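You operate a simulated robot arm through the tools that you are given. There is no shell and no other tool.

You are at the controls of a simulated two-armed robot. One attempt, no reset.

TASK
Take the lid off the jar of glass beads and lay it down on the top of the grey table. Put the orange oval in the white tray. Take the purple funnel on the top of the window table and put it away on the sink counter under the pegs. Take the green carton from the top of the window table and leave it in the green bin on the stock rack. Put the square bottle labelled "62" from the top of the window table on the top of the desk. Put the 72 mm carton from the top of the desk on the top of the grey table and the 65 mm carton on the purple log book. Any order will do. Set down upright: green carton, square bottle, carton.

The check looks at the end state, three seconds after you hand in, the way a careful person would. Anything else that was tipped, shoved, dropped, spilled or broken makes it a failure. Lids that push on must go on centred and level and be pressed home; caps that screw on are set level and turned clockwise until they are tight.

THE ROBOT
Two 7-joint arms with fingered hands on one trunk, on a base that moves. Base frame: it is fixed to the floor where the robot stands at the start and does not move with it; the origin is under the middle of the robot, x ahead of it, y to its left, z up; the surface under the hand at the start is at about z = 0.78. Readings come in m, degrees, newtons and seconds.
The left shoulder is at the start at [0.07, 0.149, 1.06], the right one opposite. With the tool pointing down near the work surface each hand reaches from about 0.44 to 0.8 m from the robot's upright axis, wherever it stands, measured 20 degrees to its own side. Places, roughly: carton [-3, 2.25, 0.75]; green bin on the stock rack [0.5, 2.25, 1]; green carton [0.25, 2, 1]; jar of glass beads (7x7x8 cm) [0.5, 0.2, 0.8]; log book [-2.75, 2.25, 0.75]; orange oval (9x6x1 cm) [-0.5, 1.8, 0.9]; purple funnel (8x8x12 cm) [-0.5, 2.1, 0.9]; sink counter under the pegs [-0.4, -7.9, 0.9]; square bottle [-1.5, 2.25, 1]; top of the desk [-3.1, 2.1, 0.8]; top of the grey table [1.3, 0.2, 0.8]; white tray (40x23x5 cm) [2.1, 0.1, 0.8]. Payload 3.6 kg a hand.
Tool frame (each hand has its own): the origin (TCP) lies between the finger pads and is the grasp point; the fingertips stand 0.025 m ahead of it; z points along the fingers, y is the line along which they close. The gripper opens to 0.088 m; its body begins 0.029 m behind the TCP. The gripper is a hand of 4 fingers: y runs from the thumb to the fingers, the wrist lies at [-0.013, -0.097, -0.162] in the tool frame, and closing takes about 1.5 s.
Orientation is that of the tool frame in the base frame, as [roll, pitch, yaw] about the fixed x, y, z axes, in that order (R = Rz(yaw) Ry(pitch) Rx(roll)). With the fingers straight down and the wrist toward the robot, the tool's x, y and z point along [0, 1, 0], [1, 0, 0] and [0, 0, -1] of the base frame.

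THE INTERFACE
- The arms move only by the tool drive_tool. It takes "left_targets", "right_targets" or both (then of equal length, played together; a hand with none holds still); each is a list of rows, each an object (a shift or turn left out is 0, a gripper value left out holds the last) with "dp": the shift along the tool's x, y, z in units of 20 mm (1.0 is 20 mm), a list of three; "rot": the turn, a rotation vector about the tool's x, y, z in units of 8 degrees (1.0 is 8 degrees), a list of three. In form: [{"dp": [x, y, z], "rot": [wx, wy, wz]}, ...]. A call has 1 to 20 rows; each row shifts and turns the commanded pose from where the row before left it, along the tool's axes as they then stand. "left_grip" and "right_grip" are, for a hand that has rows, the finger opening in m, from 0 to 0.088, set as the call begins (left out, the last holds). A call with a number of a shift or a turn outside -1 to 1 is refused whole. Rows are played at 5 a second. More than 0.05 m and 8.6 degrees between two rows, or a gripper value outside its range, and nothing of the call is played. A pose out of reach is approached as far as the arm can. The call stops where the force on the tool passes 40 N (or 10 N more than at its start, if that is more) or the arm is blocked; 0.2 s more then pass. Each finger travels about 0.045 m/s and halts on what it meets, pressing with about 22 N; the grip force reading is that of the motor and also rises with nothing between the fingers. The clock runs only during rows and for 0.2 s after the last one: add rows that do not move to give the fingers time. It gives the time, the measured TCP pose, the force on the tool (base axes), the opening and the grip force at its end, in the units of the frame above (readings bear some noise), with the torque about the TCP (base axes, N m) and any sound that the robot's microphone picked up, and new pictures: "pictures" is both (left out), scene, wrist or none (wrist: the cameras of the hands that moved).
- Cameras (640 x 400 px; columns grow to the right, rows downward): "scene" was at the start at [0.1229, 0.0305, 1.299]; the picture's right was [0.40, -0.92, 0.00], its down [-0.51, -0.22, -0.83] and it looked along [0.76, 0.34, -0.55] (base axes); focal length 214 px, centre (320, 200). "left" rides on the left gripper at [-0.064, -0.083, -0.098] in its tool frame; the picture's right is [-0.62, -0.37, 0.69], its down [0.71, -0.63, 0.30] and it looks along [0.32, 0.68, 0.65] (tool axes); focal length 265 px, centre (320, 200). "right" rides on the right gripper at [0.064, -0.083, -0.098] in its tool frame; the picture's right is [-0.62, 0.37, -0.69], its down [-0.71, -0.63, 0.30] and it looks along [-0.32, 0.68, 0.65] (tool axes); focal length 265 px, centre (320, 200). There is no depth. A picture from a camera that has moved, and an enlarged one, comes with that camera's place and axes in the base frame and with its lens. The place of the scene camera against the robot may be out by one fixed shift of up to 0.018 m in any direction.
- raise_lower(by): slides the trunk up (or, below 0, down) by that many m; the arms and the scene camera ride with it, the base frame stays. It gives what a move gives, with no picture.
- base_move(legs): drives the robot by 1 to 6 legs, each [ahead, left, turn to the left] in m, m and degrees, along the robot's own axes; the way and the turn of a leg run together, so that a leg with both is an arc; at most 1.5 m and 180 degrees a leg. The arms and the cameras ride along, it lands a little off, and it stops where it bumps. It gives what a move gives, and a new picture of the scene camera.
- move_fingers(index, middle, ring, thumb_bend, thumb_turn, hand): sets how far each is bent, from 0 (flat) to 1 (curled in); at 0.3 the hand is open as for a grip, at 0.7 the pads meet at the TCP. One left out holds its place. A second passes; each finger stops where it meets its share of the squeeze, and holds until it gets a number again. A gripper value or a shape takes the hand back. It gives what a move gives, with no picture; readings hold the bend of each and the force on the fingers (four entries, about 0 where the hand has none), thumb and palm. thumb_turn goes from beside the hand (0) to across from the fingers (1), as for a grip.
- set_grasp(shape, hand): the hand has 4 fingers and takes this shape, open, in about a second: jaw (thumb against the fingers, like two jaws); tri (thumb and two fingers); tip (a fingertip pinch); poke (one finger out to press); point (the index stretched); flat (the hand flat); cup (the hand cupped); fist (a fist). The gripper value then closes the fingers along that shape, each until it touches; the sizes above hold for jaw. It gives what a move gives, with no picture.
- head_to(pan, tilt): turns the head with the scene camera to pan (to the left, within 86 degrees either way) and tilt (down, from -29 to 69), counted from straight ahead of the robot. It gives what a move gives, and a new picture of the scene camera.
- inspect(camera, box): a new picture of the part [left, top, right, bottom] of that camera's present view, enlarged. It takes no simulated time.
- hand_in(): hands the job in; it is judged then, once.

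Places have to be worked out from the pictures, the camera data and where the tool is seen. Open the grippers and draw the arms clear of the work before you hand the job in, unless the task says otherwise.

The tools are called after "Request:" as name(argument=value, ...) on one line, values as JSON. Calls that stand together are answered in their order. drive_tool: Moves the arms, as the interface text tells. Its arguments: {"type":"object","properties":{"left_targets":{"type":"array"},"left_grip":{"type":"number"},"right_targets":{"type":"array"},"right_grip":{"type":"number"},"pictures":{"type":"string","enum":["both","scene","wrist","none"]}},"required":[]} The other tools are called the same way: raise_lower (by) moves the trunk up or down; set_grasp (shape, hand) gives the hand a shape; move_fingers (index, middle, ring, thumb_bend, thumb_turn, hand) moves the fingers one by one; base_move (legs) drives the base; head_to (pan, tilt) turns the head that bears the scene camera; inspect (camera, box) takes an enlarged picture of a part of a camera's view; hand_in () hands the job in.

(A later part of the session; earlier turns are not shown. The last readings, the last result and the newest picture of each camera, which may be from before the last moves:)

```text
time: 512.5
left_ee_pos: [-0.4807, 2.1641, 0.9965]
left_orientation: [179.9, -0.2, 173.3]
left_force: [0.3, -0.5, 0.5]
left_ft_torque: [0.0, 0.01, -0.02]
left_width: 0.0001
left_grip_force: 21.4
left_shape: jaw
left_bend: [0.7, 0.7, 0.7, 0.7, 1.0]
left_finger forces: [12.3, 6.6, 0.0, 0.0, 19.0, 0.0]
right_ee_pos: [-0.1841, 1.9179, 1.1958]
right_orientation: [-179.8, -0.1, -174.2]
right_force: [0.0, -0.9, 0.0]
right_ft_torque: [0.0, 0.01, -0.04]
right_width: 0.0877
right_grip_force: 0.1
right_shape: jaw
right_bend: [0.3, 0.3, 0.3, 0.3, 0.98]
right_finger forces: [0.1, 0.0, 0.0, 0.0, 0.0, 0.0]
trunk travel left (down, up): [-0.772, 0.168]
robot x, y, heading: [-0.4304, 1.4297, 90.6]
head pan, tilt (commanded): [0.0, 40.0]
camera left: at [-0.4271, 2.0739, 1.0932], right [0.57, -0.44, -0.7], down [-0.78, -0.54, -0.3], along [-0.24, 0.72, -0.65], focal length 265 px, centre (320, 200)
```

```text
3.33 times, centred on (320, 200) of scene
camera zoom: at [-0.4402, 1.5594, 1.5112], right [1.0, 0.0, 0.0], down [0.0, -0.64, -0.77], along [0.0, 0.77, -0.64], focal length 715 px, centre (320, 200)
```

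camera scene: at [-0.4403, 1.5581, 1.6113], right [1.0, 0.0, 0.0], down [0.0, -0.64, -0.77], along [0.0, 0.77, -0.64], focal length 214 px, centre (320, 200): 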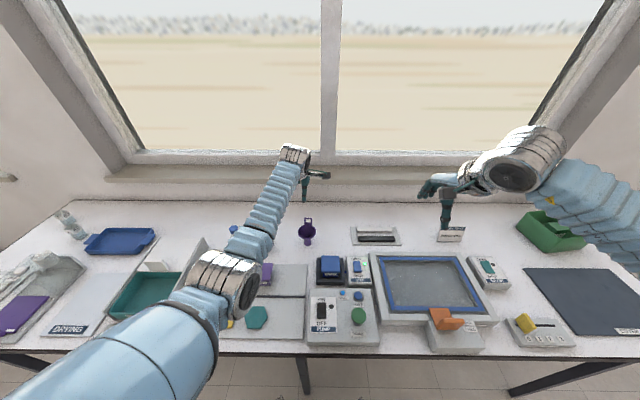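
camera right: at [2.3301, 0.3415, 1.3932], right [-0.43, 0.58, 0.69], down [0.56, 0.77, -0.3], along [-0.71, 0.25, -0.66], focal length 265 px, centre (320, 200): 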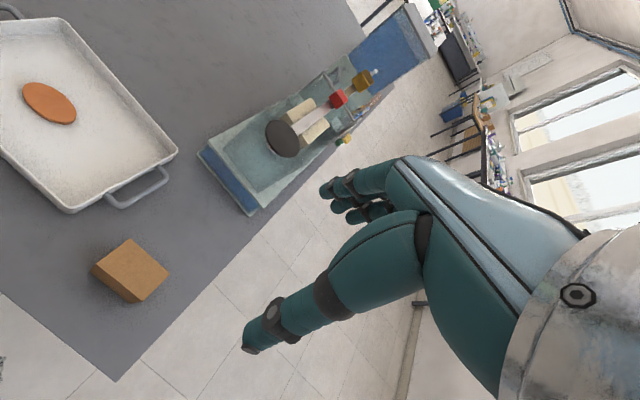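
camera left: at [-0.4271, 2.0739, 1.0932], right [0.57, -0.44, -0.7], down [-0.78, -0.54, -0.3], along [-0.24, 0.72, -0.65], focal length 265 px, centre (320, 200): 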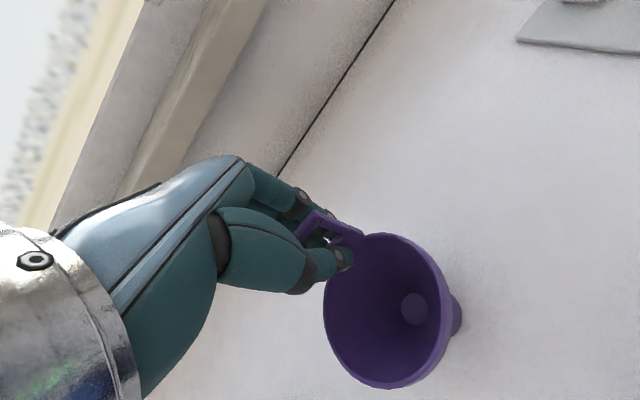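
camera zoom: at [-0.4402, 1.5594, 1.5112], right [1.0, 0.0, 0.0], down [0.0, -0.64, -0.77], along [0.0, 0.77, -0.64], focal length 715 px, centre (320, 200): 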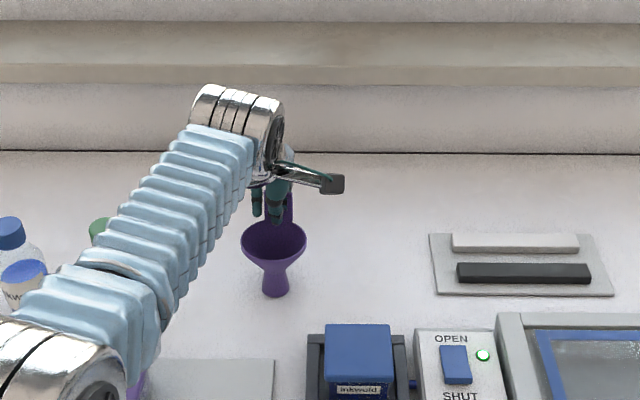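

Fingers closed fully (perhaps pinching partly through the tab's hole). I lift 30 mm with the trunk and see whether the funnel comes along.

Request:
raise_lower(by=0.02)

Request:
inspect(camera="left", box=[220, 140, 480, 360])

Request:
inspect(camera="scene", box=[240, 140, 400, 260])

```text
time: 513.1
left_ee_pos: [-0.4815, 2.1631, 1.0152]
left_orientation: [179.9, -0.2, 173.2]
left_force: [0.2, -0.6, 0.0]
left_ft_torque: [0.02, 0.01, 0.0]
left_width: 0.0
left_grip_force: 22.2
left_shape: jaw
left_bend: [0.7, 0.7, 0.7, 0.7, 1.0]
left_finger forces: [12.3, 6.6, 0.0, 0.0, 18.8, 0.0]
right_ee_pos: [-0.184, 1.9169, 1.2168]
right_orientation: [-179.8, 0.0, -174.1]
right_force: [-0.2, -0.5, 0.9]
right_ft_torque: [0.02, 0.0, 0.01]
right_width: 0.0878
right_grip_force: 0.0
right_shape: jaw
right_bend: [0.3, 0.3, 0.3, 0.3, 0.98]
right_finger forces: [0.0, 0.0, 0.0, 0.0, 0.0, 0.0]
trunk travel left (down, up): [-0.792, 0.148]
robot x, y, heading: [-0.4303, 1.428, 90.3]
head pan, tilt (commanded): [0.0, 40.0]
```

```text
1.82 times, centred on (350, 250) of left
camera zoom: at [-0.4272, 2.0734, 1.1132], right [0.57, -0.44, -0.7], down [-0.78, -0.54, -0.3], along [-0.24, 0.72, -0.65], focal length 483 px, centre (266, 109)
```

zoom: 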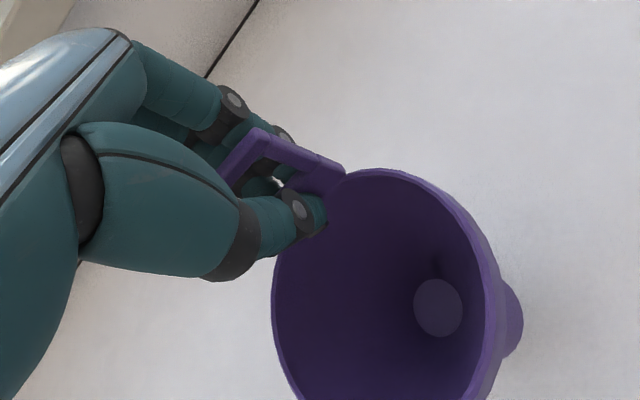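

```text
3.33 times, centred on (320, 200) of scene
camera zoom: at [-0.4403, 1.5588, 1.5313], right [1.0, 0.0, 0.0], down [0.0, -0.64, -0.77], along [0.0, 0.77, -0.64], focal length 715 px, centre (320, 200)
```

zoom: 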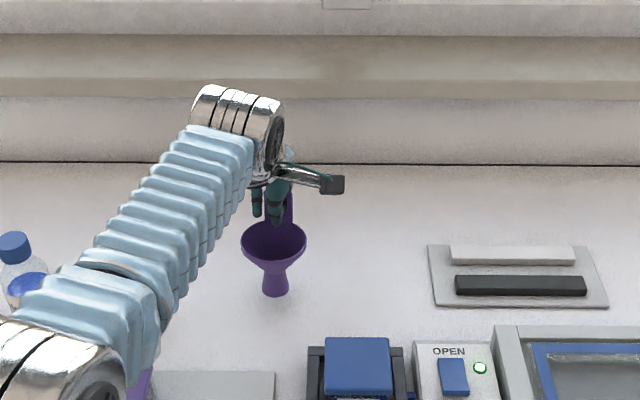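

The funnel is held rigidly and upright. I raise the trunk, and draw the left hand back toward the body.

Request:
raise_lower(by=0.14)

Request:
drive_tool(left_targets=[{"dp": [0, -0.5, 0]}, {"dp": [0.2, -0.8, 0]}, {"dp": [0.3, -0.9, 0]}, {"dp": [0.3, -0.9, 0]}, {"dp": [0.3, -0.9, 0]}, {"dp": [0.3, -0.9, 0]}, {"dp": [0.3, -0.9, 0]}, {"dp": [0.3, -0.9, 0]}, {"dp": [0.3, -0.9, 0]}, {"dp": [0.3, -0.9, 0]}, {"dp": [0.2, -0.8, 0]}, {"dp": [0, -0.5, 0]}])

Request:
inspect(camera="left", box=[220, 140, 480, 360])

```text
time: 514.8
left_ee_pos: [-0.4821, 2.1644, 1.1547]
left_orientation: [-180.0, -0.3, 173.2]
left_force: [-1.3, -0.8, 0.2]
left_ft_torque: [0.01, -0.02, 0.02]
left_width: 0.0
left_grip_force: 22.3
left_shape: jaw
left_bend: [0.7, 0.7, 0.7, 0.7, 1.0]
left_finger forces: [12.4, 6.7, 0.1, 0.0, 18.9, 0.0]
right_ee_pos: [-0.1836, 1.917, 1.3558]
right_orientation: [-179.8, -0.1, -174.1]
right_force: [0.6, -0.2, -0.6]
right_ft_torque: [0.0, 0.02, 0.01]
right_width: 0.0881
right_grip_force: 0.1
right_shape: jaw
right_bend: [0.3, 0.3, 0.3, 0.3, 0.98]
right_finger forces: [0.1, 0.1, 0.1, 0.1, 0.0, 0.0]
trunk travel left (down, up): [-0.932, 0.008]
robot x, y, heading: [-0.4327, 1.4336, 90.2]
head pan, tilt (commanded): [0.0, 40.0]
```

```text
time: 517.4
left_ee_pos: [-0.5602, 1.9774, 1.1575]
left_orientation: [179.9, -0.2, 173.1]
left_force: [0.1, 0.0, -0.2]
left_ft_torque: [0.06, 0.0, 0.02]
left_width: 0.0
left_grip_force: 22.1
left_shape: jaw
left_bend: [0.7, 0.7, 0.7, 0.71, 1.0]
left_finger forces: [12.4, 6.7, 0.1, 0.0, 19.1, 0.0]
right_ee_pos: [-0.1836, 1.9163, 1.3563]
right_orientation: [-179.9, 0.1, -174.1]
right_force: [1.0, -0.7, -0.6]
right_ft_torque: [-0.03, -0.01, -0.01]
right_width: 0.0878
right_grip_force: 0.1
right_shape: jaw
right_bend: [0.3, 0.3, 0.3, 0.3, 0.98]
right_finger forces: [0.0, 0.0, 0.0, 0.1, 0.1, 0.0]
trunk travel left (down, up): [-0.932, 0.008]
robot x, y, heading: [-0.4306, 1.4292, 90.4]
head pan, tilt (commanded): [0.0, 40.0]
camera scene: at [-0.4403, 1.5586, 1.6713], right [1.0, 0.0, 0.0], down [0.0, -0.64, -0.77], along [0.0, 0.77, -0.64], focal length 214 px, centre (320, 200)
camera left: at [-0.5053, 1.8857, 1.2543], right [0.57, -0.44, -0.7], down [-0.79, -0.54, -0.3], along [-0.24, 0.72, -0.65], focal length 265 px, centre (320, 200)
```

scene: 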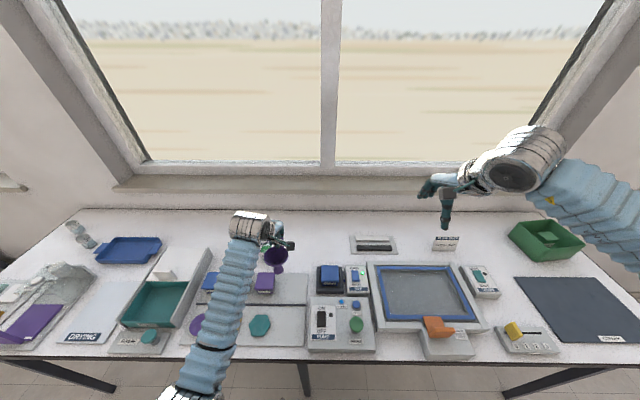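
left: 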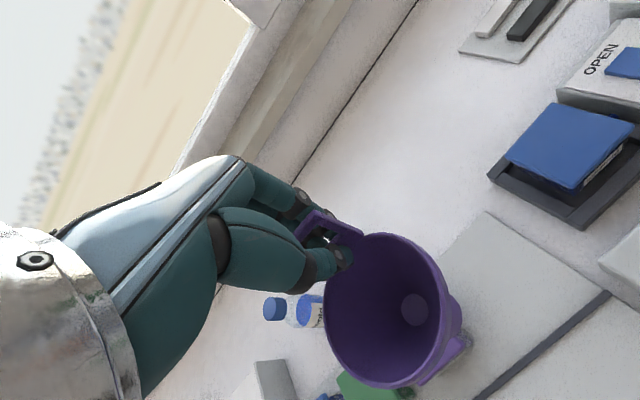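

```text
1.82 times, centred on (350, 250) of left
camera zoom: at [-0.5053, 1.8857, 1.2543], right [0.57, -0.44, -0.7], down [-0.79, -0.54, -0.3], along [-0.24, 0.72, -0.65], focal length 483 px, centre (266, 109)
```

zoom: 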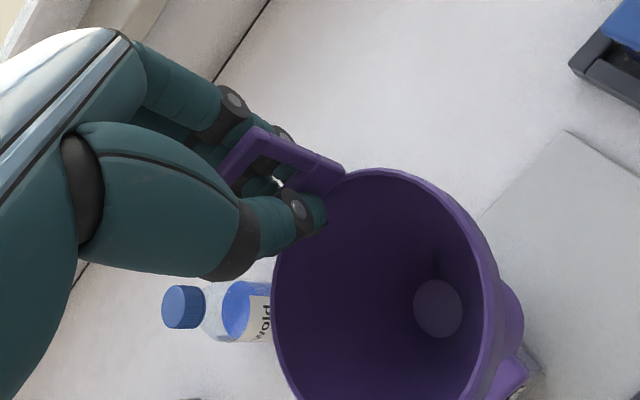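

Now I back away from the table, turn around to face the far sink wall, and look down the aisle.

Request:
base_move(legs=[[-0.55, 0, 0], [0, 0, 90], [0, 0, 89.5]])

Request:
head_to(pan=0, tilt=15)

```text
time: 544.8
left_ee_pos: [-0.3033, 0.3328, 1.1567]
left_orientation: [179.9, -0.1, -7.2]
left_force: [-1.1, 0.3, -0.1]
left_ft_torque: [-0.01, 0.0, 0.0]
left_width: 0.0002
left_grip_force: 22.1
left_shape: jaw
left_bend: [0.7, 0.7, 0.7, 0.71, 1.0]
left_finger forces: [12.6, 6.8, 0.0, 0.0, 19.4, 0.0]
right_ee_pos: [-0.6795, 0.397, 1.3565]
right_orientation: [-179.8, 0.1, 5.6]
right_force: [0.3, -1.0, -0.5]
right_ft_torque: [0.01, 0.04, 0.02]
right_width: 0.0879
right_grip_force: 0.1
right_shape: jaw
right_bend: [0.3, 0.3, 0.3, 0.3, 0.98]
right_finger forces: [0.0, 0.0, 0.0, 0.0, 0.1, 0.0]
trunk travel left (down, up): [-0.932, 0.008]
robot x, y, heading: [-0.43, 0.8811, -89.9]
head pan, tilt (commanded): [0.0, 40.0]
camera scene: at [-0.4374, 0.7414, 1.6711], right [-1.0, 0.0, 0.0], down [0.0, 0.64, -0.77], along [0.0, -0.77, -0.64], focal length 214 px, centre (320, 200)
```

scene: 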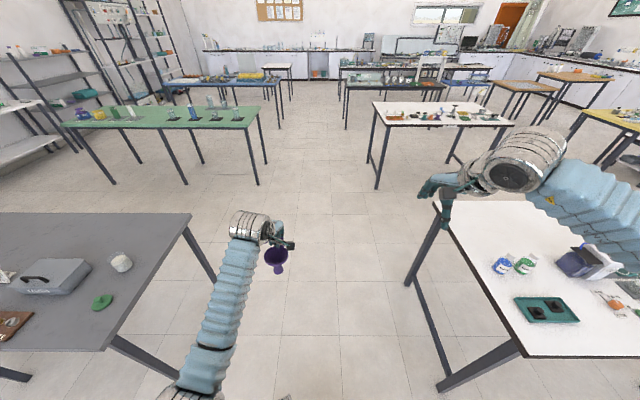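

```text
time: 545.7
left_ee_pos: [-0.3061, 0.334, 1.1564]
left_orientation: [-180.0, -0.1, -7.2]
left_force: [0.4, 0.2, -1.3]
left_ft_torque: [-0.03, 0.0, 0.02]
left_width: 0.0
left_grip_force: 22.3
left_shape: jaw
left_bend: [0.7, 0.7, 0.7, 0.71, 1.0]
left_finger forces: [12.6, 6.8, 0.0, 0.0, 19.4, 0.0]
right_ee_pos: [-0.6799, 0.3972, 1.3563]
right_orientation: [-179.7, -0.2, 5.6]
right_force: [0.3, 0.0, -0.9]
right_ft_torque: [0.02, 0.02, -0.01]
right_width: 0.0882
right_grip_force: 0.2
right_shape: jaw
right_bend: [0.3, 0.3, 0.3, 0.3, 0.98]
right_finger forces: [0.0, 0.0, 0.0, 0.0, 0.0, 0.0]
trunk travel left (down, up): [-0.932, 0.008]
robot x, y, heading: [-0.4309, 0.8832, -90.3]
head pan, tilt (commanded): [0.0, 15.0]
camera scene: at [-0.4389, 0.7331, 1.7106], right [-1.0, 0.0, 0.0], down [0.0, 0.26, -0.97], along [0.0, -0.97, -0.26], focal length 214 px, centre (320, 200)
```

scene: 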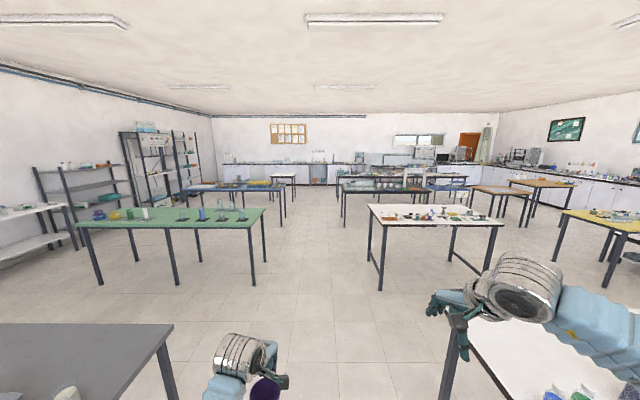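

The aisle runs straight ahead at x≈-0.4 between the tables. I drive forward about 5.4 m and re-check.

Request:
base_move(legs=[[1.35, 0, 0], [1.35, 0, 0], [1.35, 0, 0], [1.35, 0, 0]])

```text
time: 614.1
left_ee_pos: [-0.1412, -5.0874, 1.1562]
left_orientation: [179.9, -0.1, -5.4]
left_force: [0.7, -0.1, -0.6]
left_ft_torque: [-0.04, 0.0, 0.0]
left_width: 0.0
left_grip_force: 22.5
left_shape: jaw
left_bend: [0.7, 0.7, 0.7, 0.71, 1.0]
left_finger forces: [12.9, 6.9, 0.0, 0.0, 19.7, 0.0]
right_ee_pos: [-0.5164, -5.0379, 1.3554]
right_orientation: [-179.8, 0.0, 7.5]
right_force: [-0.5, 0.0, 0.1]
right_ft_torque: [0.02, -0.01, 0.01]
right_width: 0.0881
right_grip_force: 0.0
right_shape: jaw
right_bend: [0.3, 0.3, 0.3, 0.3, 0.98]
right_finger forces: [0.1, 0.0, 0.0, 0.1, 0.0, 0.0]
trunk travel left (down, up): [-0.932, 0.008]
robot x, y, heading: [-0.2856, -4.5449, -88.3]
head pan, tilt (commanded): [0.0, 15.0]
camera scene: at [-0.2876, -4.6929, 1.7106], right [-1.0, -0.03, 0.0], down [-0.01, 0.26, -0.97], along [0.03, -0.97, -0.26], focal length 214 px, centre (320, 200)
```

scene: 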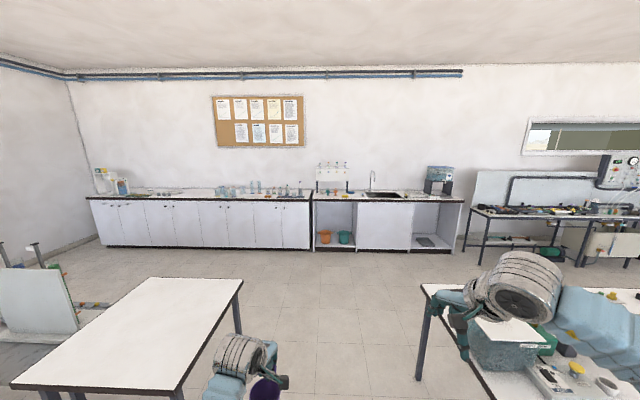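

The sink counter with a white pegboard is ahead. I zoom in.

Request:
inspect(camera="scene", box=[280, 140, 480, 260])

```text
3.20 times, centred on (380, 200) of scene
camera zoom: at [-0.2876, -4.6929, 1.7106], right [-1.0, -0.03, 0.0], down [-0.01, 0.26, -0.97], along [0.03, -0.97, -0.26], focal length 686 px, centre (128, 200)
```

zoom: 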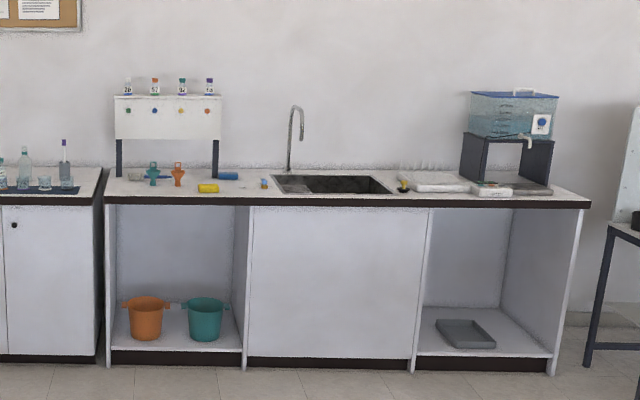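

I correct heading and continue to about y≈-6.85 in front of the sink counter.

Request:
base_move(legs=[[0, 0, -1.8], [1.3, 0, 0], [0.95, 0, 0]])

Request:
head_to(pan=0, tilt=30)

Request:
inspect(camera="scene", box=[260, 120, 460, 250])

```text
time: 643.4
left_ee_pos: [-0.189, -7.3535, 1.1557]
left_orientation: [179.9, -0.1, -7.8]
left_force: [0.7, -1.0, -0.1]
left_ft_torque: [-0.02, -0.02, -0.03]
left_width: 0.0001
left_grip_force: 22.6
left_shape: jaw
left_bend: [0.7, 0.7, 0.7, 0.71, 1.0]
left_finger forces: [12.9, 6.8, 0.1, 0.0, 19.6, 0.1]
right_ee_pos: [-0.5634, -7.2869, 1.3558]
right_orientation: [-179.8, -0.1, 5.0]
right_force: [-0.7, 0.6, -0.4]
right_ft_torque: [-0.01, -0.04, 0.0]
right_width: 0.0878
right_grip_force: 0.0
right_shape: jaw
right_bend: [0.3, 0.3, 0.3, 0.3, 0.98]
right_finger forces: [0.0, 0.1, 0.0, 0.0, 0.0, 0.0]
trunk travel left (down, up): [-0.932, 0.008]
robot x, y, heading: [-0.3069, -6.8096, -90.7]
head pan, tilt (commanded): [0.0, 15.0]
camera scene: at [-0.3189, -6.952, 1.7108], right [-1.0, 0.01, 0.0], down [0.0, 0.26, -0.97], along [-0.01, -0.97, -0.26], focal length 214 px, centre (320, 200)
```

scene: 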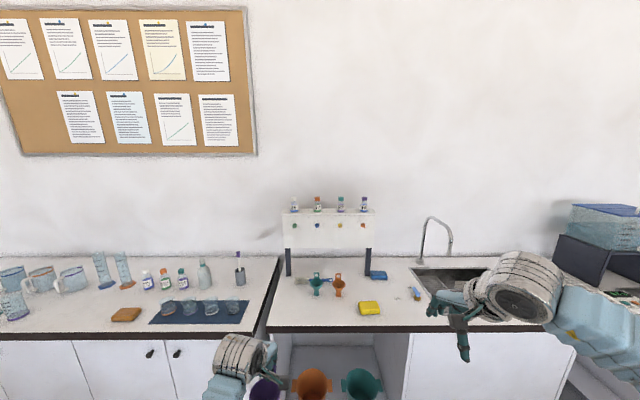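

```text
time: 644.2
left_ee_pos: [-0.1881, -7.3527, 1.1556]
left_orientation: [180.0, -0.2, -7.8]
left_force: [-0.3, -0.5, -0.3]
left_ft_torque: [-0.02, 0.0, -0.02]
left_width: 0.0001
left_grip_force: 22.0
left_shape: jaw
left_bend: [0.7, 0.7, 0.7, 0.71, 1.0]
left_finger forces: [12.8, 6.9, 0.0, 0.1, 19.6, 0.0]
right_ee_pos: [-0.5622, -7.2852, 1.3563]
right_orientation: [-179.8, 0.0, 5.0]
right_force: [0.3, -0.4, 0.1]
right_ft_torque: [0.01, -0.01, 0.01]
right_width: 0.0881
right_grip_force: 0.0
right_shape: jaw
right_bend: [0.3, 0.3, 0.3, 0.3, 0.98]
right_finger forces: [0.0, 0.1, 0.0, 0.0, 0.0, 0.0]
trunk travel left (down, up): [-0.932, 0.008]
robot x, y, heading: [-0.3086, -6.8066, -90.6]
head pan, tilt (commanded): [0.0, 30.0]
camera scene: at [-0.3176, -6.9499, 1.6865], right [-1.0, 0.01, 0.0], down [0.01, 0.5, -0.87], along [-0.01, -0.87, -0.5], focal length 214 px, centre (320, 200)
```

scene: 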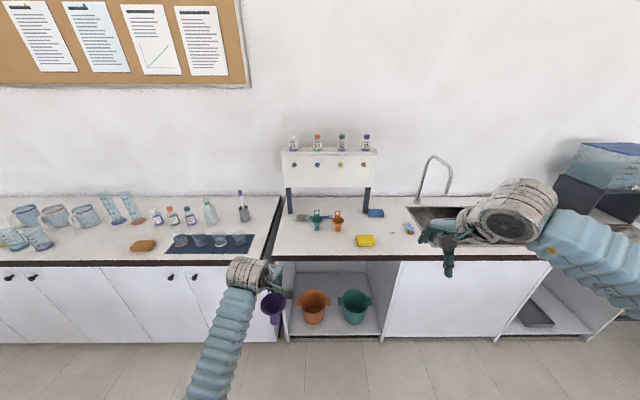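

```text
3.08 times, centred on (360, 185) of scene
camera zoom: at [-0.3176, -6.9499, 1.6865], right [-1.0, 0.01, 0.0], down [0.01, 0.5, -0.87], along [-0.01, -0.87, -0.5], focal length 660 px, centre (197, 246)
```

zoom: 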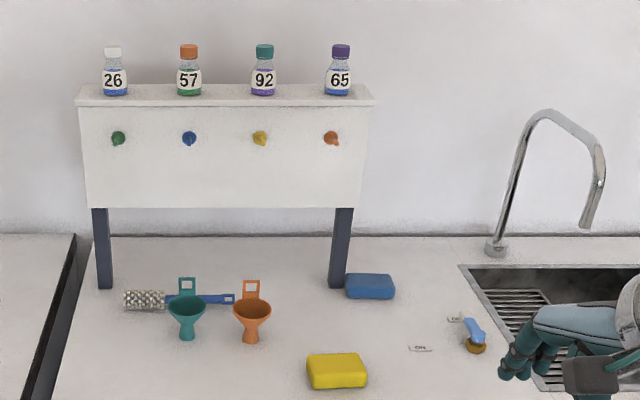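

Pegs panel is on legs at y≈-8.11 with teal and orange funnels standing beneath at x≈-0.31 and -0.43. A free slot under the last peg is x≈-0.545, y≈-7.935. I strafe right 0.36 m and move ahead 0.45 m.

Request:
base_move(legs=[[0, -0.36, 0.6], [0.45, 0, 0]])

Request:
head_to(pan=0, tilt=40)

Request:
inspect(camera="left", box=[0, 0, 640, 400])

```text
time: 655.2
left_ee_pos: [-0.5438, -7.8017, 1.1556]
left_orientation: [180.0, -0.2, -7.3]
left_force: [-0.5, -0.2, -0.3]
left_ft_torque: [-0.02, 0.02, 0.02]
left_width: 0.0003
left_grip_force: 22.2
left_shape: jaw
left_bend: [0.7, 0.7, 0.7, 0.71, 1.0]
left_finger forces: [12.8, 7.0, 0.0, 0.0, 19.7, 0.0]
right_ee_pos: [-0.9182, -7.7394, 1.3565]
right_orientation: [-179.9, 0.0, 5.5]
right_force: [-0.2, -0.5, 0.2]
right_ft_torque: [0.04, -0.03, 0.02]
right_width: 0.088
right_grip_force: 0.2
right_shape: jaw
right_bend: [0.3, 0.3, 0.3, 0.3, 0.98]
right_finger forces: [0.0, 0.0, 0.0, 0.0, 0.0, 0.0]
trunk travel left (down, up): [-0.932, 0.008]
robot x, y, heading: [-0.6669, -7.2569, -90.3]
head pan, tilt (commanded): [0.0, 30.0]
camera scene: at [-0.676, -7.4011, 1.6865], right [-1.0, 0.0, 0.0], down [0.0, 0.5, -0.87], along [0.0, -0.87, -0.5], focal length 214 px, centre (320, 200)
```

scene: 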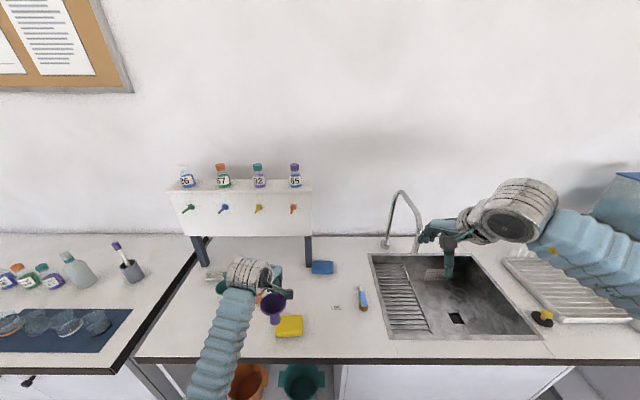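

```text
time: 655.9
left_ee_pos: [-0.5415, -7.8022, 1.1558]
left_orientation: [179.9, -0.1, -7.3]
left_force: [0.1, 0.9, -0.9]
left_ft_torque: [-0.02, 0.0, 0.0]
left_width: 0.0
left_grip_force: 22.1
left_shape: jaw
left_bend: [0.7, 0.7, 0.7, 0.71, 1.0]
left_finger forces: [12.8, 6.9, 0.1, 0.0, 19.6, 0.0]
right_ee_pos: [-0.9184, -7.7395, 1.3549]
right_orientation: [-179.8, 0.0, 5.5]
right_force: [0.3, 0.4, -0.8]
right_ft_torque: [0.04, 0.0, 0.0]
right_width: 0.088
right_grip_force: 0.0
right_shape: jaw
right_bend: [0.3, 0.3, 0.3, 0.3, 0.98]
right_finger forces: [0.0, 0.0, 0.1, 0.1, 0.1, 0.0]
trunk travel left (down, up): [-0.932, 0.008]
robot x, y, heading: [-0.6647, -7.2543, -90.4]
head pan, tilt (commanded): [0.0, 40.0]
camera scene: at [-0.6759, -7.3956, 1.6712], right [-1.0, 0.0, 0.0], down [0.0, 0.64, -0.77], along [0.0, -0.77, -0.64], focal length 214 px, centre (320, 200)
```

scene: 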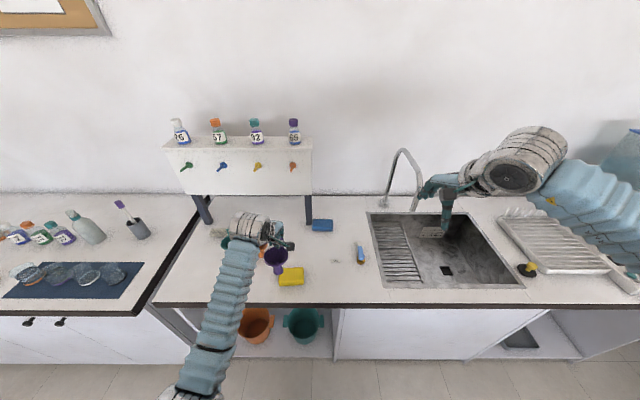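

```text
1.00 times, centred on (320, 200) of left (not enlarged: the box is as wide or as high as the picture)
camera zoom: at [-0.5963, -7.7108, 1.2537], right [-0.57, 0.44, -0.69], down [0.79, 0.53, -0.3], along [0.24, -0.72, -0.65], focal length 265 px, centre (320, 200)
```

zoom: 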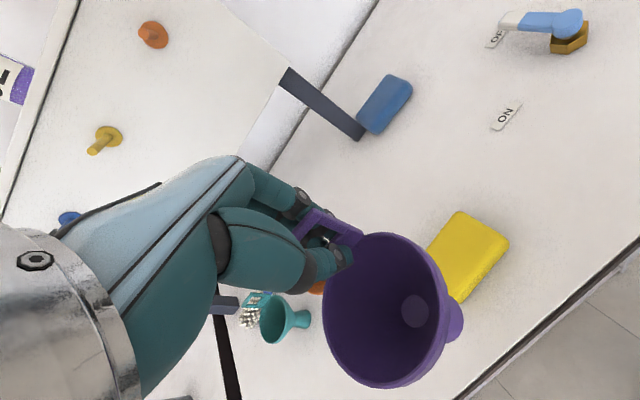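

Slot is clear (yellow sponge ends at y≈-7.857). I lower the trunk 0.09 m to be below the pegs, then move the funnel forward into the slot.

Request:
raise_lower(by=-0.09)

Request:
drive_tool(left_targets=[{"dp": [0.071, 0.975, 0]}, {"dp": [0.071, 0.975, 0]}, {"dp": [0.071, 0.975, 0]}, {"dp": [0.071, 0.975, 0]}, {"dp": [0, 0, 0]}])

Request:
inspect(camera="scene", box=[180, 120, 360, 320])

```text
time: 657.2
left_ee_pos: [-0.5433, -7.8008, 1.0654]
left_orientation: [-180.0, -0.1, -7.3]
left_force: [0.2, -0.5, 0.4]
left_ft_torque: [0.02, 0.0, 0.03]
left_width: 0.0
left_grip_force: 21.6
left_shape: jaw
left_bend: [0.7, 0.7, 0.7, 0.71, 1.0]
left_finger forces: [12.8, 6.9, 0.0, 0.0, 19.8, 0.0]
right_ee_pos: [-0.9181, -7.7387, 1.2668]
right_orientation: [-179.8, 0.1, 5.5]
right_force: [0.1, -0.4, -0.7]
right_ft_torque: [-0.03, 0.01, -0.03]
right_width: 0.0878
right_grip_force: 0.1
right_shape: jaw
right_bend: [0.3, 0.3, 0.3, 0.3, 0.98]
right_finger forces: [0.0, 0.1, 0.1, 0.0, 0.0, 0.0]
trunk travel left (down, up): [-0.842, 0.098]
robot x, y, heading: [-0.6682, -7.2535, -90.1]
head pan, tilt (commanded): [0.0, 40.0]
```

```text
time: 658.4
left_ee_pos: [-0.5473, -7.8812, 1.0654]
left_orientation: [-180.0, -0.2, -7.3]
left_force: [-0.2, 0.4, -0.6]
left_ft_torque: [0.0, -0.03, -0.02]
left_width: 0.0
left_grip_force: 22.1
left_shape: jaw
left_bend: [0.7, 0.7, 0.7, 0.71, 1.0]
left_finger forces: [12.8, 6.9, 0.0, 0.0, 19.5, 0.0]
right_ee_pos: [-0.918, -7.7389, 1.2643]
right_orientation: [-179.9, -0.1, 5.5]
right_force: [-0.4, 0.1, -0.7]
right_ft_torque: [0.04, 0.01, -0.05]
right_width: 0.0875
right_grip_force: 0.0
right_shape: jaw
right_bend: [0.3, 0.3, 0.3, 0.3, 0.98]
right_finger forces: [0.0, 0.0, 0.0, 0.0, 0.0, 0.0]
trunk travel left (down, up): [-0.842, 0.098]
robot x, y, heading: [-0.6689, -7.2565, -90.3]
head pan, tilt (commanded): [0.0, 40.0]
camera scene: at [-0.6764, -7.3956, 1.5811], right [-1.0, 0.0, 0.0], down [0.0, 0.64, -0.77], along [0.0, -0.77, -0.64], focal length 214 px, centre (320, 200)
camera left: at [-0.6003, -7.7899, 1.1638], right [-0.57, 0.44, -0.69], down [0.79, 0.53, -0.3], along [0.24, -0.72, -0.65], focal length 265 px, centre (320, 200)
```

scene: 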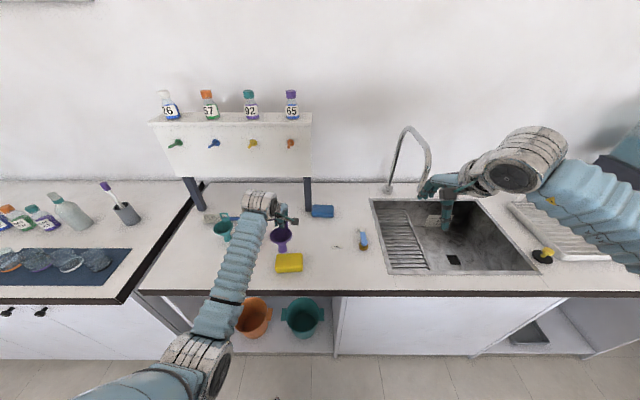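
left: 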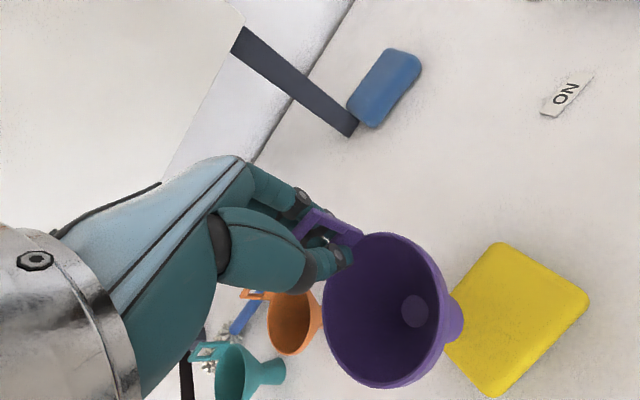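

```text
2.00 times, centred on (270, 220) of scene
camera zoom: at [-0.6764, -7.3956, 1.5811], right [-1.0, 0.0, 0.0], down [0.0, 0.64, -0.77], along [0.0, -0.77, -0.64], focal length 429 px, centre (420, 160)
```

zoom: 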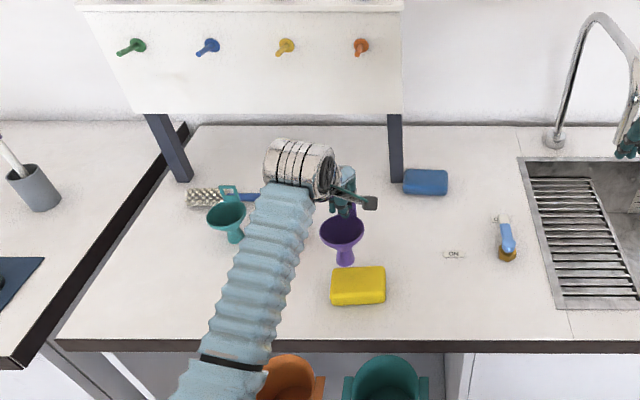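

Clear on all sides. I continue forward the remaining ~78 mm to the slot.

Request:
drive_tool(left_targets=[{"dp": [0.071, 0.96, 0]}, {"dp": [0.071, 0.96, 0]}, {"dp": [0.071, 0.96, 0]}, {"dp": [0.071, 0.9, 0]}, {"dp": [0, 0, 0]}])

Request:
inspect(camera="scene", box=[200, 120, 340, 290])

```text
time: 659.6
left_ee_pos: [-0.5523, -7.9558, 1.0648]
left_orientation: [-180.0, -0.1, -7.4]
left_force: [0.3, -0.2, -0.5]
left_ft_torque: [-0.01, 0.02, 0.01]
left_width: 0.0
left_grip_force: 21.8
left_shape: jaw
left_bend: [0.7, 0.7, 0.7, 0.71, 1.0]
left_finger forces: [12.8, 6.8, 0.0, 0.1, 19.6, 0.0]
right_ee_pos: [-0.9179, -7.74, 1.2652]
right_orientation: [-179.6, -0.1, 5.6]
right_force: [-0.6, -0.5, 0.0]
right_ft_torque: [-0.01, 0.0, -0.02]
right_width: 0.088
right_grip_force: 0.1
right_shape: jaw
right_bend: [0.3, 0.3, 0.3, 0.3, 0.98]
right_finger forces: [0.0, 0.1, 0.0, 0.0, 0.1, 0.0]
trunk travel left (down, up): [-0.842, 0.098]
robot x, y, heading: [-0.6688, -7.2563, -90.2]
head pan, tilt (commanded): [0.0, 40.0]
camera scene: at [-0.6765, -7.396, 1.5811], right [-1.0, 0.0, 0.0], down [0.0, 0.64, -0.77], along [0.0, -0.77, -0.64], focal length 214 px, centre (320, 200)
camera left: at [-0.6055, -7.8651, 1.1629], right [-0.57, 0.44, -0.69], down [0.79, 0.53, -0.3], along [0.24, -0.72, -0.65], focal length 265 px, centre (320, 200)
```

scene: 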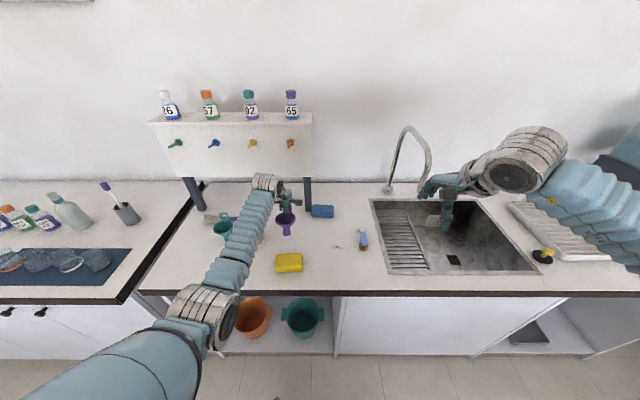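
left: 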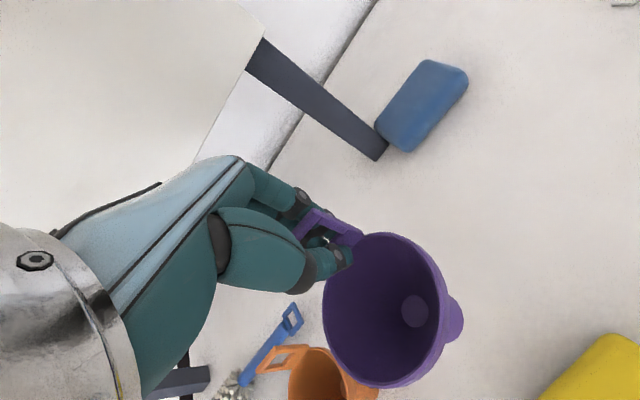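

```text
2.35 times, centred on (270, 205) of scene
camera zoom: at [-0.6765, -7.396, 1.5811], right [-1.0, 0.0, 0.0], down [0.0, 0.64, -0.77], along [0.0, -0.77, -0.64], focal length 505 px, centre (438, 188)
```

zoom: 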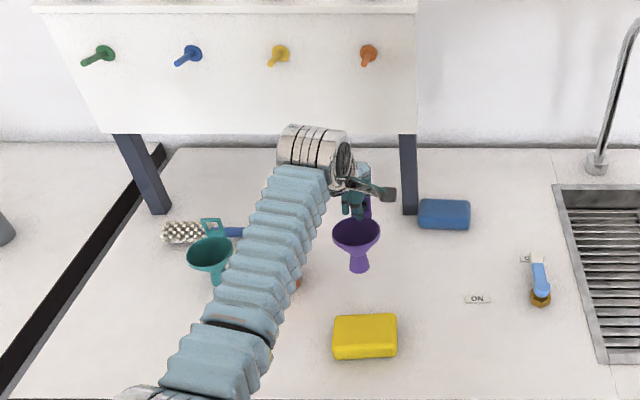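

Over the slot with ~3 cm to the orange funnel. I lower the trunk 0.05 m, then in small steps until contact.

Request:
raise_lower(by=-0.05)

Request:
inspect(camera="scene", box=[200, 120, 340, 290])

Request:
inspect(camera="left", box=[0, 0, 640, 400])

```text
time: 660.5
left_ee_pos: [-0.5496, -7.9542, 1.0173]
left_orientation: [180.0, -0.2, -7.4]
left_force: [0.1, 0.4, -0.8]
left_ft_torque: [-0.03, 0.04, -0.03]
left_width: 0.0
left_grip_force: 22.5
left_shape: jaw
left_bend: [0.7, 0.7, 0.7, 0.71, 1.0]
left_finger forces: [12.8, 6.7, 0.0, 0.0, 19.4, 0.1]
right_ee_pos: [-0.9168, -7.7376, 1.2169]
right_orientation: [-179.8, 0.0, 5.5]
right_force: [0.1, -0.6, -0.4]
right_ft_torque: [0.0, -0.02, -0.03]
right_width: 0.0881
right_grip_force: 0.1
right_shape: jaw
right_bend: [0.3, 0.3, 0.3, 0.3, 0.98]
right_finger forces: [0.0, 0.1, 0.1, 0.0, 0.0, 0.0]
trunk travel left (down, up): [-0.792, 0.148]
robot x, y, heading: [-0.6658, -7.2516, -90.2]
head pan, tilt (commanded): [0.0, 40.0]
```

```text
2.35 times, centred on (270, 205) of scene
camera zoom: at [-0.6761, -7.3934, 1.5313], right [-1.0, 0.0, 0.0], down [0.0, 0.64, -0.77], along [0.0, -0.77, -0.64], focal length 505 px, centre (438, 188)
```

zoom: 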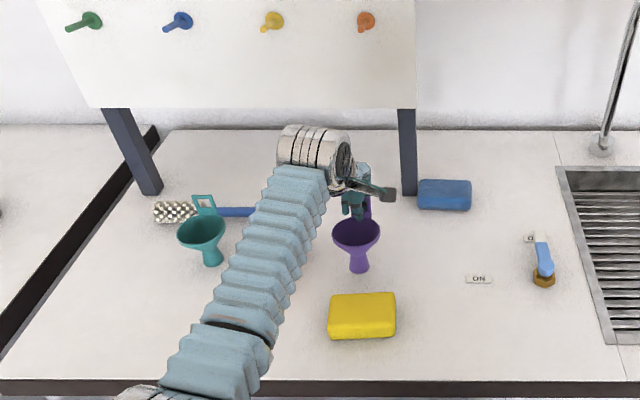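

```text
1.00 times, centred on (320, 200) of left (not enlarged: the box is as wide or as high as the picture)
camera zoom: at [-0.6051, -7.8631, 1.114], right [-0.57, 0.44, -0.7], down [0.79, 0.53, -0.3], along [0.24, -0.72, -0.65], focal length 265 px, centre (320, 200)
```

zoom: 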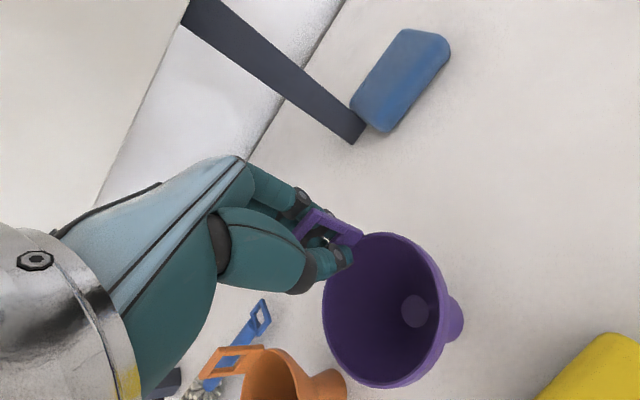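

No contact at 1.017. Lowering in small trunk steps.

Request:
raise_lower(by=-0.012)

Request:
raise_lower(by=-0.006)

Request:
inspect(camera="scene", box=[220, 140, 340, 270])

```text
time: 661.1
left_ee_pos: [-0.5522, -7.9556, 1.0046]
left_orientation: [179.9, -0.1, -7.3]
left_force: [-0.9, 0.4, 0.1]
left_ft_torque: [0.0, 0.02, 0.02]
left_width: 0.0
left_grip_force: 21.9
left_shape: jaw
left_bend: [0.7, 0.7, 0.7, 0.71, 1.0]
left_finger forces: [12.9, 6.9, 0.0, 0.0, 19.5, 0.0]
right_ee_pos: [-0.9175, -7.7373, 1.2044]
right_orientation: [-179.8, 0.1, 5.4]
right_force: [1.2, 0.0, -1.0]
right_ft_torque: [0.03, -0.03, 0.04]
right_width: 0.088
right_grip_force: 0.2
right_shape: jaw
right_bend: [0.3, 0.3, 0.3, 0.3, 0.98]
right_finger forces: [0.0, 0.0, 0.0, 0.0, 0.0, 0.0]
trunk travel left (down, up): [-0.78, 0.16]
robot x, y, heading: [-0.6656, -7.257, -90.1]
head pan, tilt (commanded): [0.0, 40.0]
```

```text
time: 661.6
left_ee_pos: [-0.5518, -7.9562, 0.9969]
left_orientation: [180.0, -0.2, -7.3]
left_force: [0.4, -0.4, 0.3]
left_ft_torque: [-0.01, 0.0, -0.02]
left_width: 0.0
left_grip_force: 22.1
left_shape: jaw
left_bend: [0.7, 0.7, 0.7, 0.71, 1.0]
left_finger forces: [12.8, 6.8, 0.0, 0.1, 19.5, 0.1]
right_ee_pos: [-0.9193, -7.7401, 1.1988]
right_orientation: [-179.7, 0.0, 5.5]
right_force: [0.6, 0.5, -0.9]
right_ft_torque: [-0.01, 0.0, 0.01]
right_width: 0.0875
right_grip_force: 0.0
right_shape: jaw
right_bend: [0.3, 0.3, 0.3, 0.3, 0.98]
right_finger forces: [0.0, 0.0, 0.1, 0.0, 0.0, 0.0]
trunk travel left (down, up): [-0.774, 0.166]
robot x, y, heading: [-0.6664, -7.2572, -90.4]
head pan, tilt (commanded): [0.0, 40.0]
```

```text
3.08 times, centred on (280, 205) of scene
camera zoom: at [-0.6766, -7.3961, 1.513], right [-1.0, 0.0, 0.0], down [0.0, 0.64, -0.77], along [0.0, -0.77, -0.64], focal length 660 px, centre (443, 185)
```

zoom: 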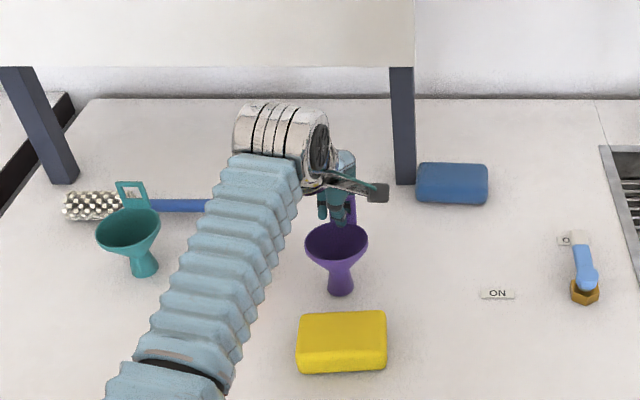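

Still slightly above the counter. Continuing with 4–5 mm steps.

Request:
raise_lower(by=-0.005)

Request:
raise_lower(by=-0.004)

Request:
raise_lower(by=-0.003)

```text
time: 662.2
left_ee_pos: [-0.5518, -7.9572, 0.9926]
left_orientation: [180.0, -0.2, -7.2]
left_force: [0.5, -1.3, 2.4]
left_ft_torque: [0.02, -0.01, 0.03]
left_width: 0.0001
left_grip_force: 22.0
left_shape: jaw
left_bend: [0.7, 0.7, 0.7, 0.71, 1.0]
left_finger forces: [13.5, 7.4, 0.1, 0.1, 20.3, 0.0]
right_ee_pos: [-0.9189, -7.74, 1.1927]
right_orientation: [-179.9, 0.0, 5.5]
right_force: [-0.3, -0.6, -0.7]
right_ft_torque: [0.0, -0.02, 0.01]
right_width: 0.0879
right_grip_force: 0.0
right_shape: jaw
right_bend: [0.3, 0.3, 0.3, 0.3, 0.98]
right_finger forces: [0.0, 0.1, 0.0, 0.1, 0.0, 0.0]
trunk travel left (down, up): [-0.769, 0.171]
robot x, y, heading: [-0.6643, -7.2538, -90.2]
head pan, tilt (commanded): [0.0, 40.0]
```

```text
time: 662.7
left_ee_pos: [-0.5521, -7.9565, 0.9878]
left_orientation: [179.9, -0.2, -7.3]
left_force: [-0.2, -0.2, 1.7]
left_ft_torque: [0.08, -0.01, 0.0]
left_width: 0.0
left_grip_force: 21.8
left_shape: jaw
left_bend: [0.7, 0.7, 0.7, 0.71, 1.0]
left_finger forces: [14.1, 7.9, 0.0, 0.1, 22.5, 0.1]
right_ee_pos: [-0.918, -7.7384, 1.1898]
right_orientation: [-179.8, 0.0, 5.5]
right_force: [0.0, -0.1, -0.6]
right_ft_torque: [-0.01, -0.02, 0.02]
right_width: 0.0882
right_grip_force: 0.1
right_shape: jaw
right_bend: [0.3, 0.3, 0.3, 0.3, 0.98]
right_finger forces: [0.0, 0.1, 0.0, 0.0, 0.1, 0.0]
trunk travel left (down, up): [-0.765, 0.175]
robot x, y, heading: [-0.673, -7.2542, -90.2]
head pan, tilt (commanded): [0.0, 40.0]
```

```text
time: 663.2
left_ee_pos: [-0.5532, -7.9561, 0.9874]
left_orientation: [179.8, -0.1, -7.3]
left_force: [-0.2, -1.4, 4.6]
left_ft_torque: [0.13, 0.0, 0.01]
left_width: 0.0
left_grip_force: 21.7
left_shape: jaw
left_bend: [0.7, 0.69, 0.7, 0.71, 1.0]
left_finger forces: [15.3, 8.2, 0.0, 0.0, 25.3, 0.0]
right_ee_pos: [-0.9181, -7.7386, 1.1861]
right_orientation: [-179.8, 0.1, 5.5]
right_force: [-0.1, -0.2, -0.3]
right_ft_torque: [-0.01, 0.03, 0.0]
right_width: 0.0877
right_grip_force: 0.1
right_shape: jaw
right_bend: [0.3, 0.3, 0.3, 0.3, 0.98]
right_finger forces: [0.0, 0.0, 0.0, 0.0, 0.1, 0.1]
trunk travel left (down, up): [-0.762, 0.178]
robot x, y, heading: [-0.6702, -7.2528, -90.2]
head pan, tilt (commanded): [0.0, 40.0]
```

Contact is felt (≈5 N). I check the funnel's attitude before releasing.

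Request:
inspect(camera="scene", box=[220, 140, 340, 270])

Request:
inspect(camera="left", box=[220, 140, 480, 400])

Request:
inspect(camera="right", box=[0, 0, 640, 400])

```text
3.08 times, centred on (280, 205) of scene
camera zoom: at [-0.6767, -7.3946, 1.5013], right [-1.0, 0.0, 0.0], down [0.0, 0.64, -0.77], along [0.0, -0.77, -0.64], focal length 660 px, centre (443, 185)
```

zoom: 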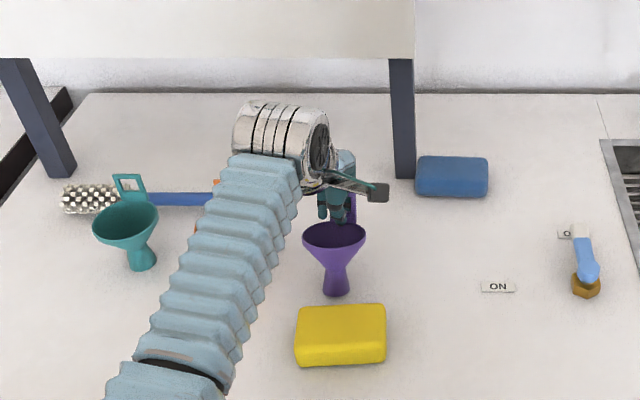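

```text
1.54 times, centred on (350, 270) of left
camera zoom: at [-0.6056, -7.864, 1.084], right [-0.57, 0.44, -0.7], down [0.79, 0.53, -0.3], along [0.24, -0.72, -0.65], focal length 408 px, centre (274, 92)
```

zoom: 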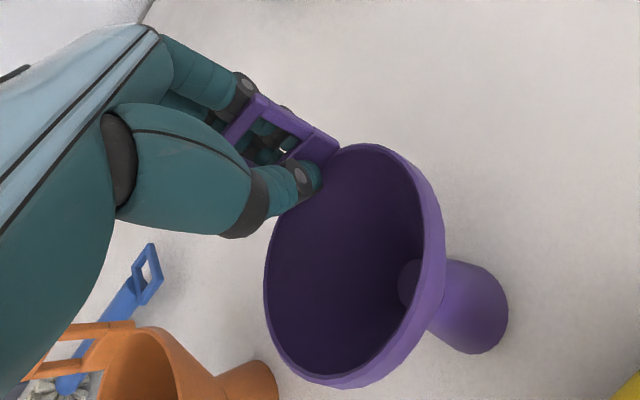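

```text
1.00 times, centred on (320, 200) of right (not enlarged: the box is as wide or as high as the picture)
camera zoom: at [-0.8616, -7.6496, 1.283], right [-0.58, -0.43, 0.69], down [-0.77, 0.56, -0.3], along [-0.26, -0.71, -0.66], focal length 265 px, centre (320, 200)
```

zoom: 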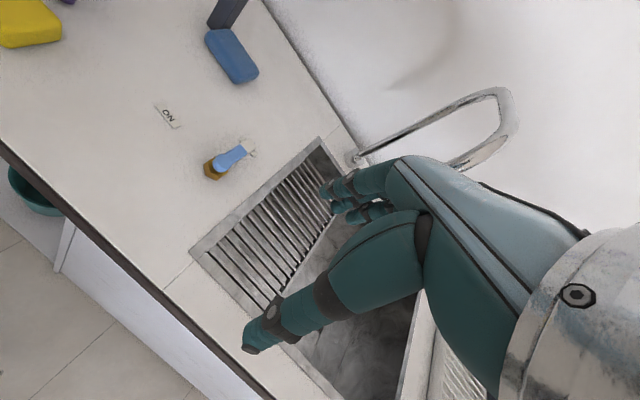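

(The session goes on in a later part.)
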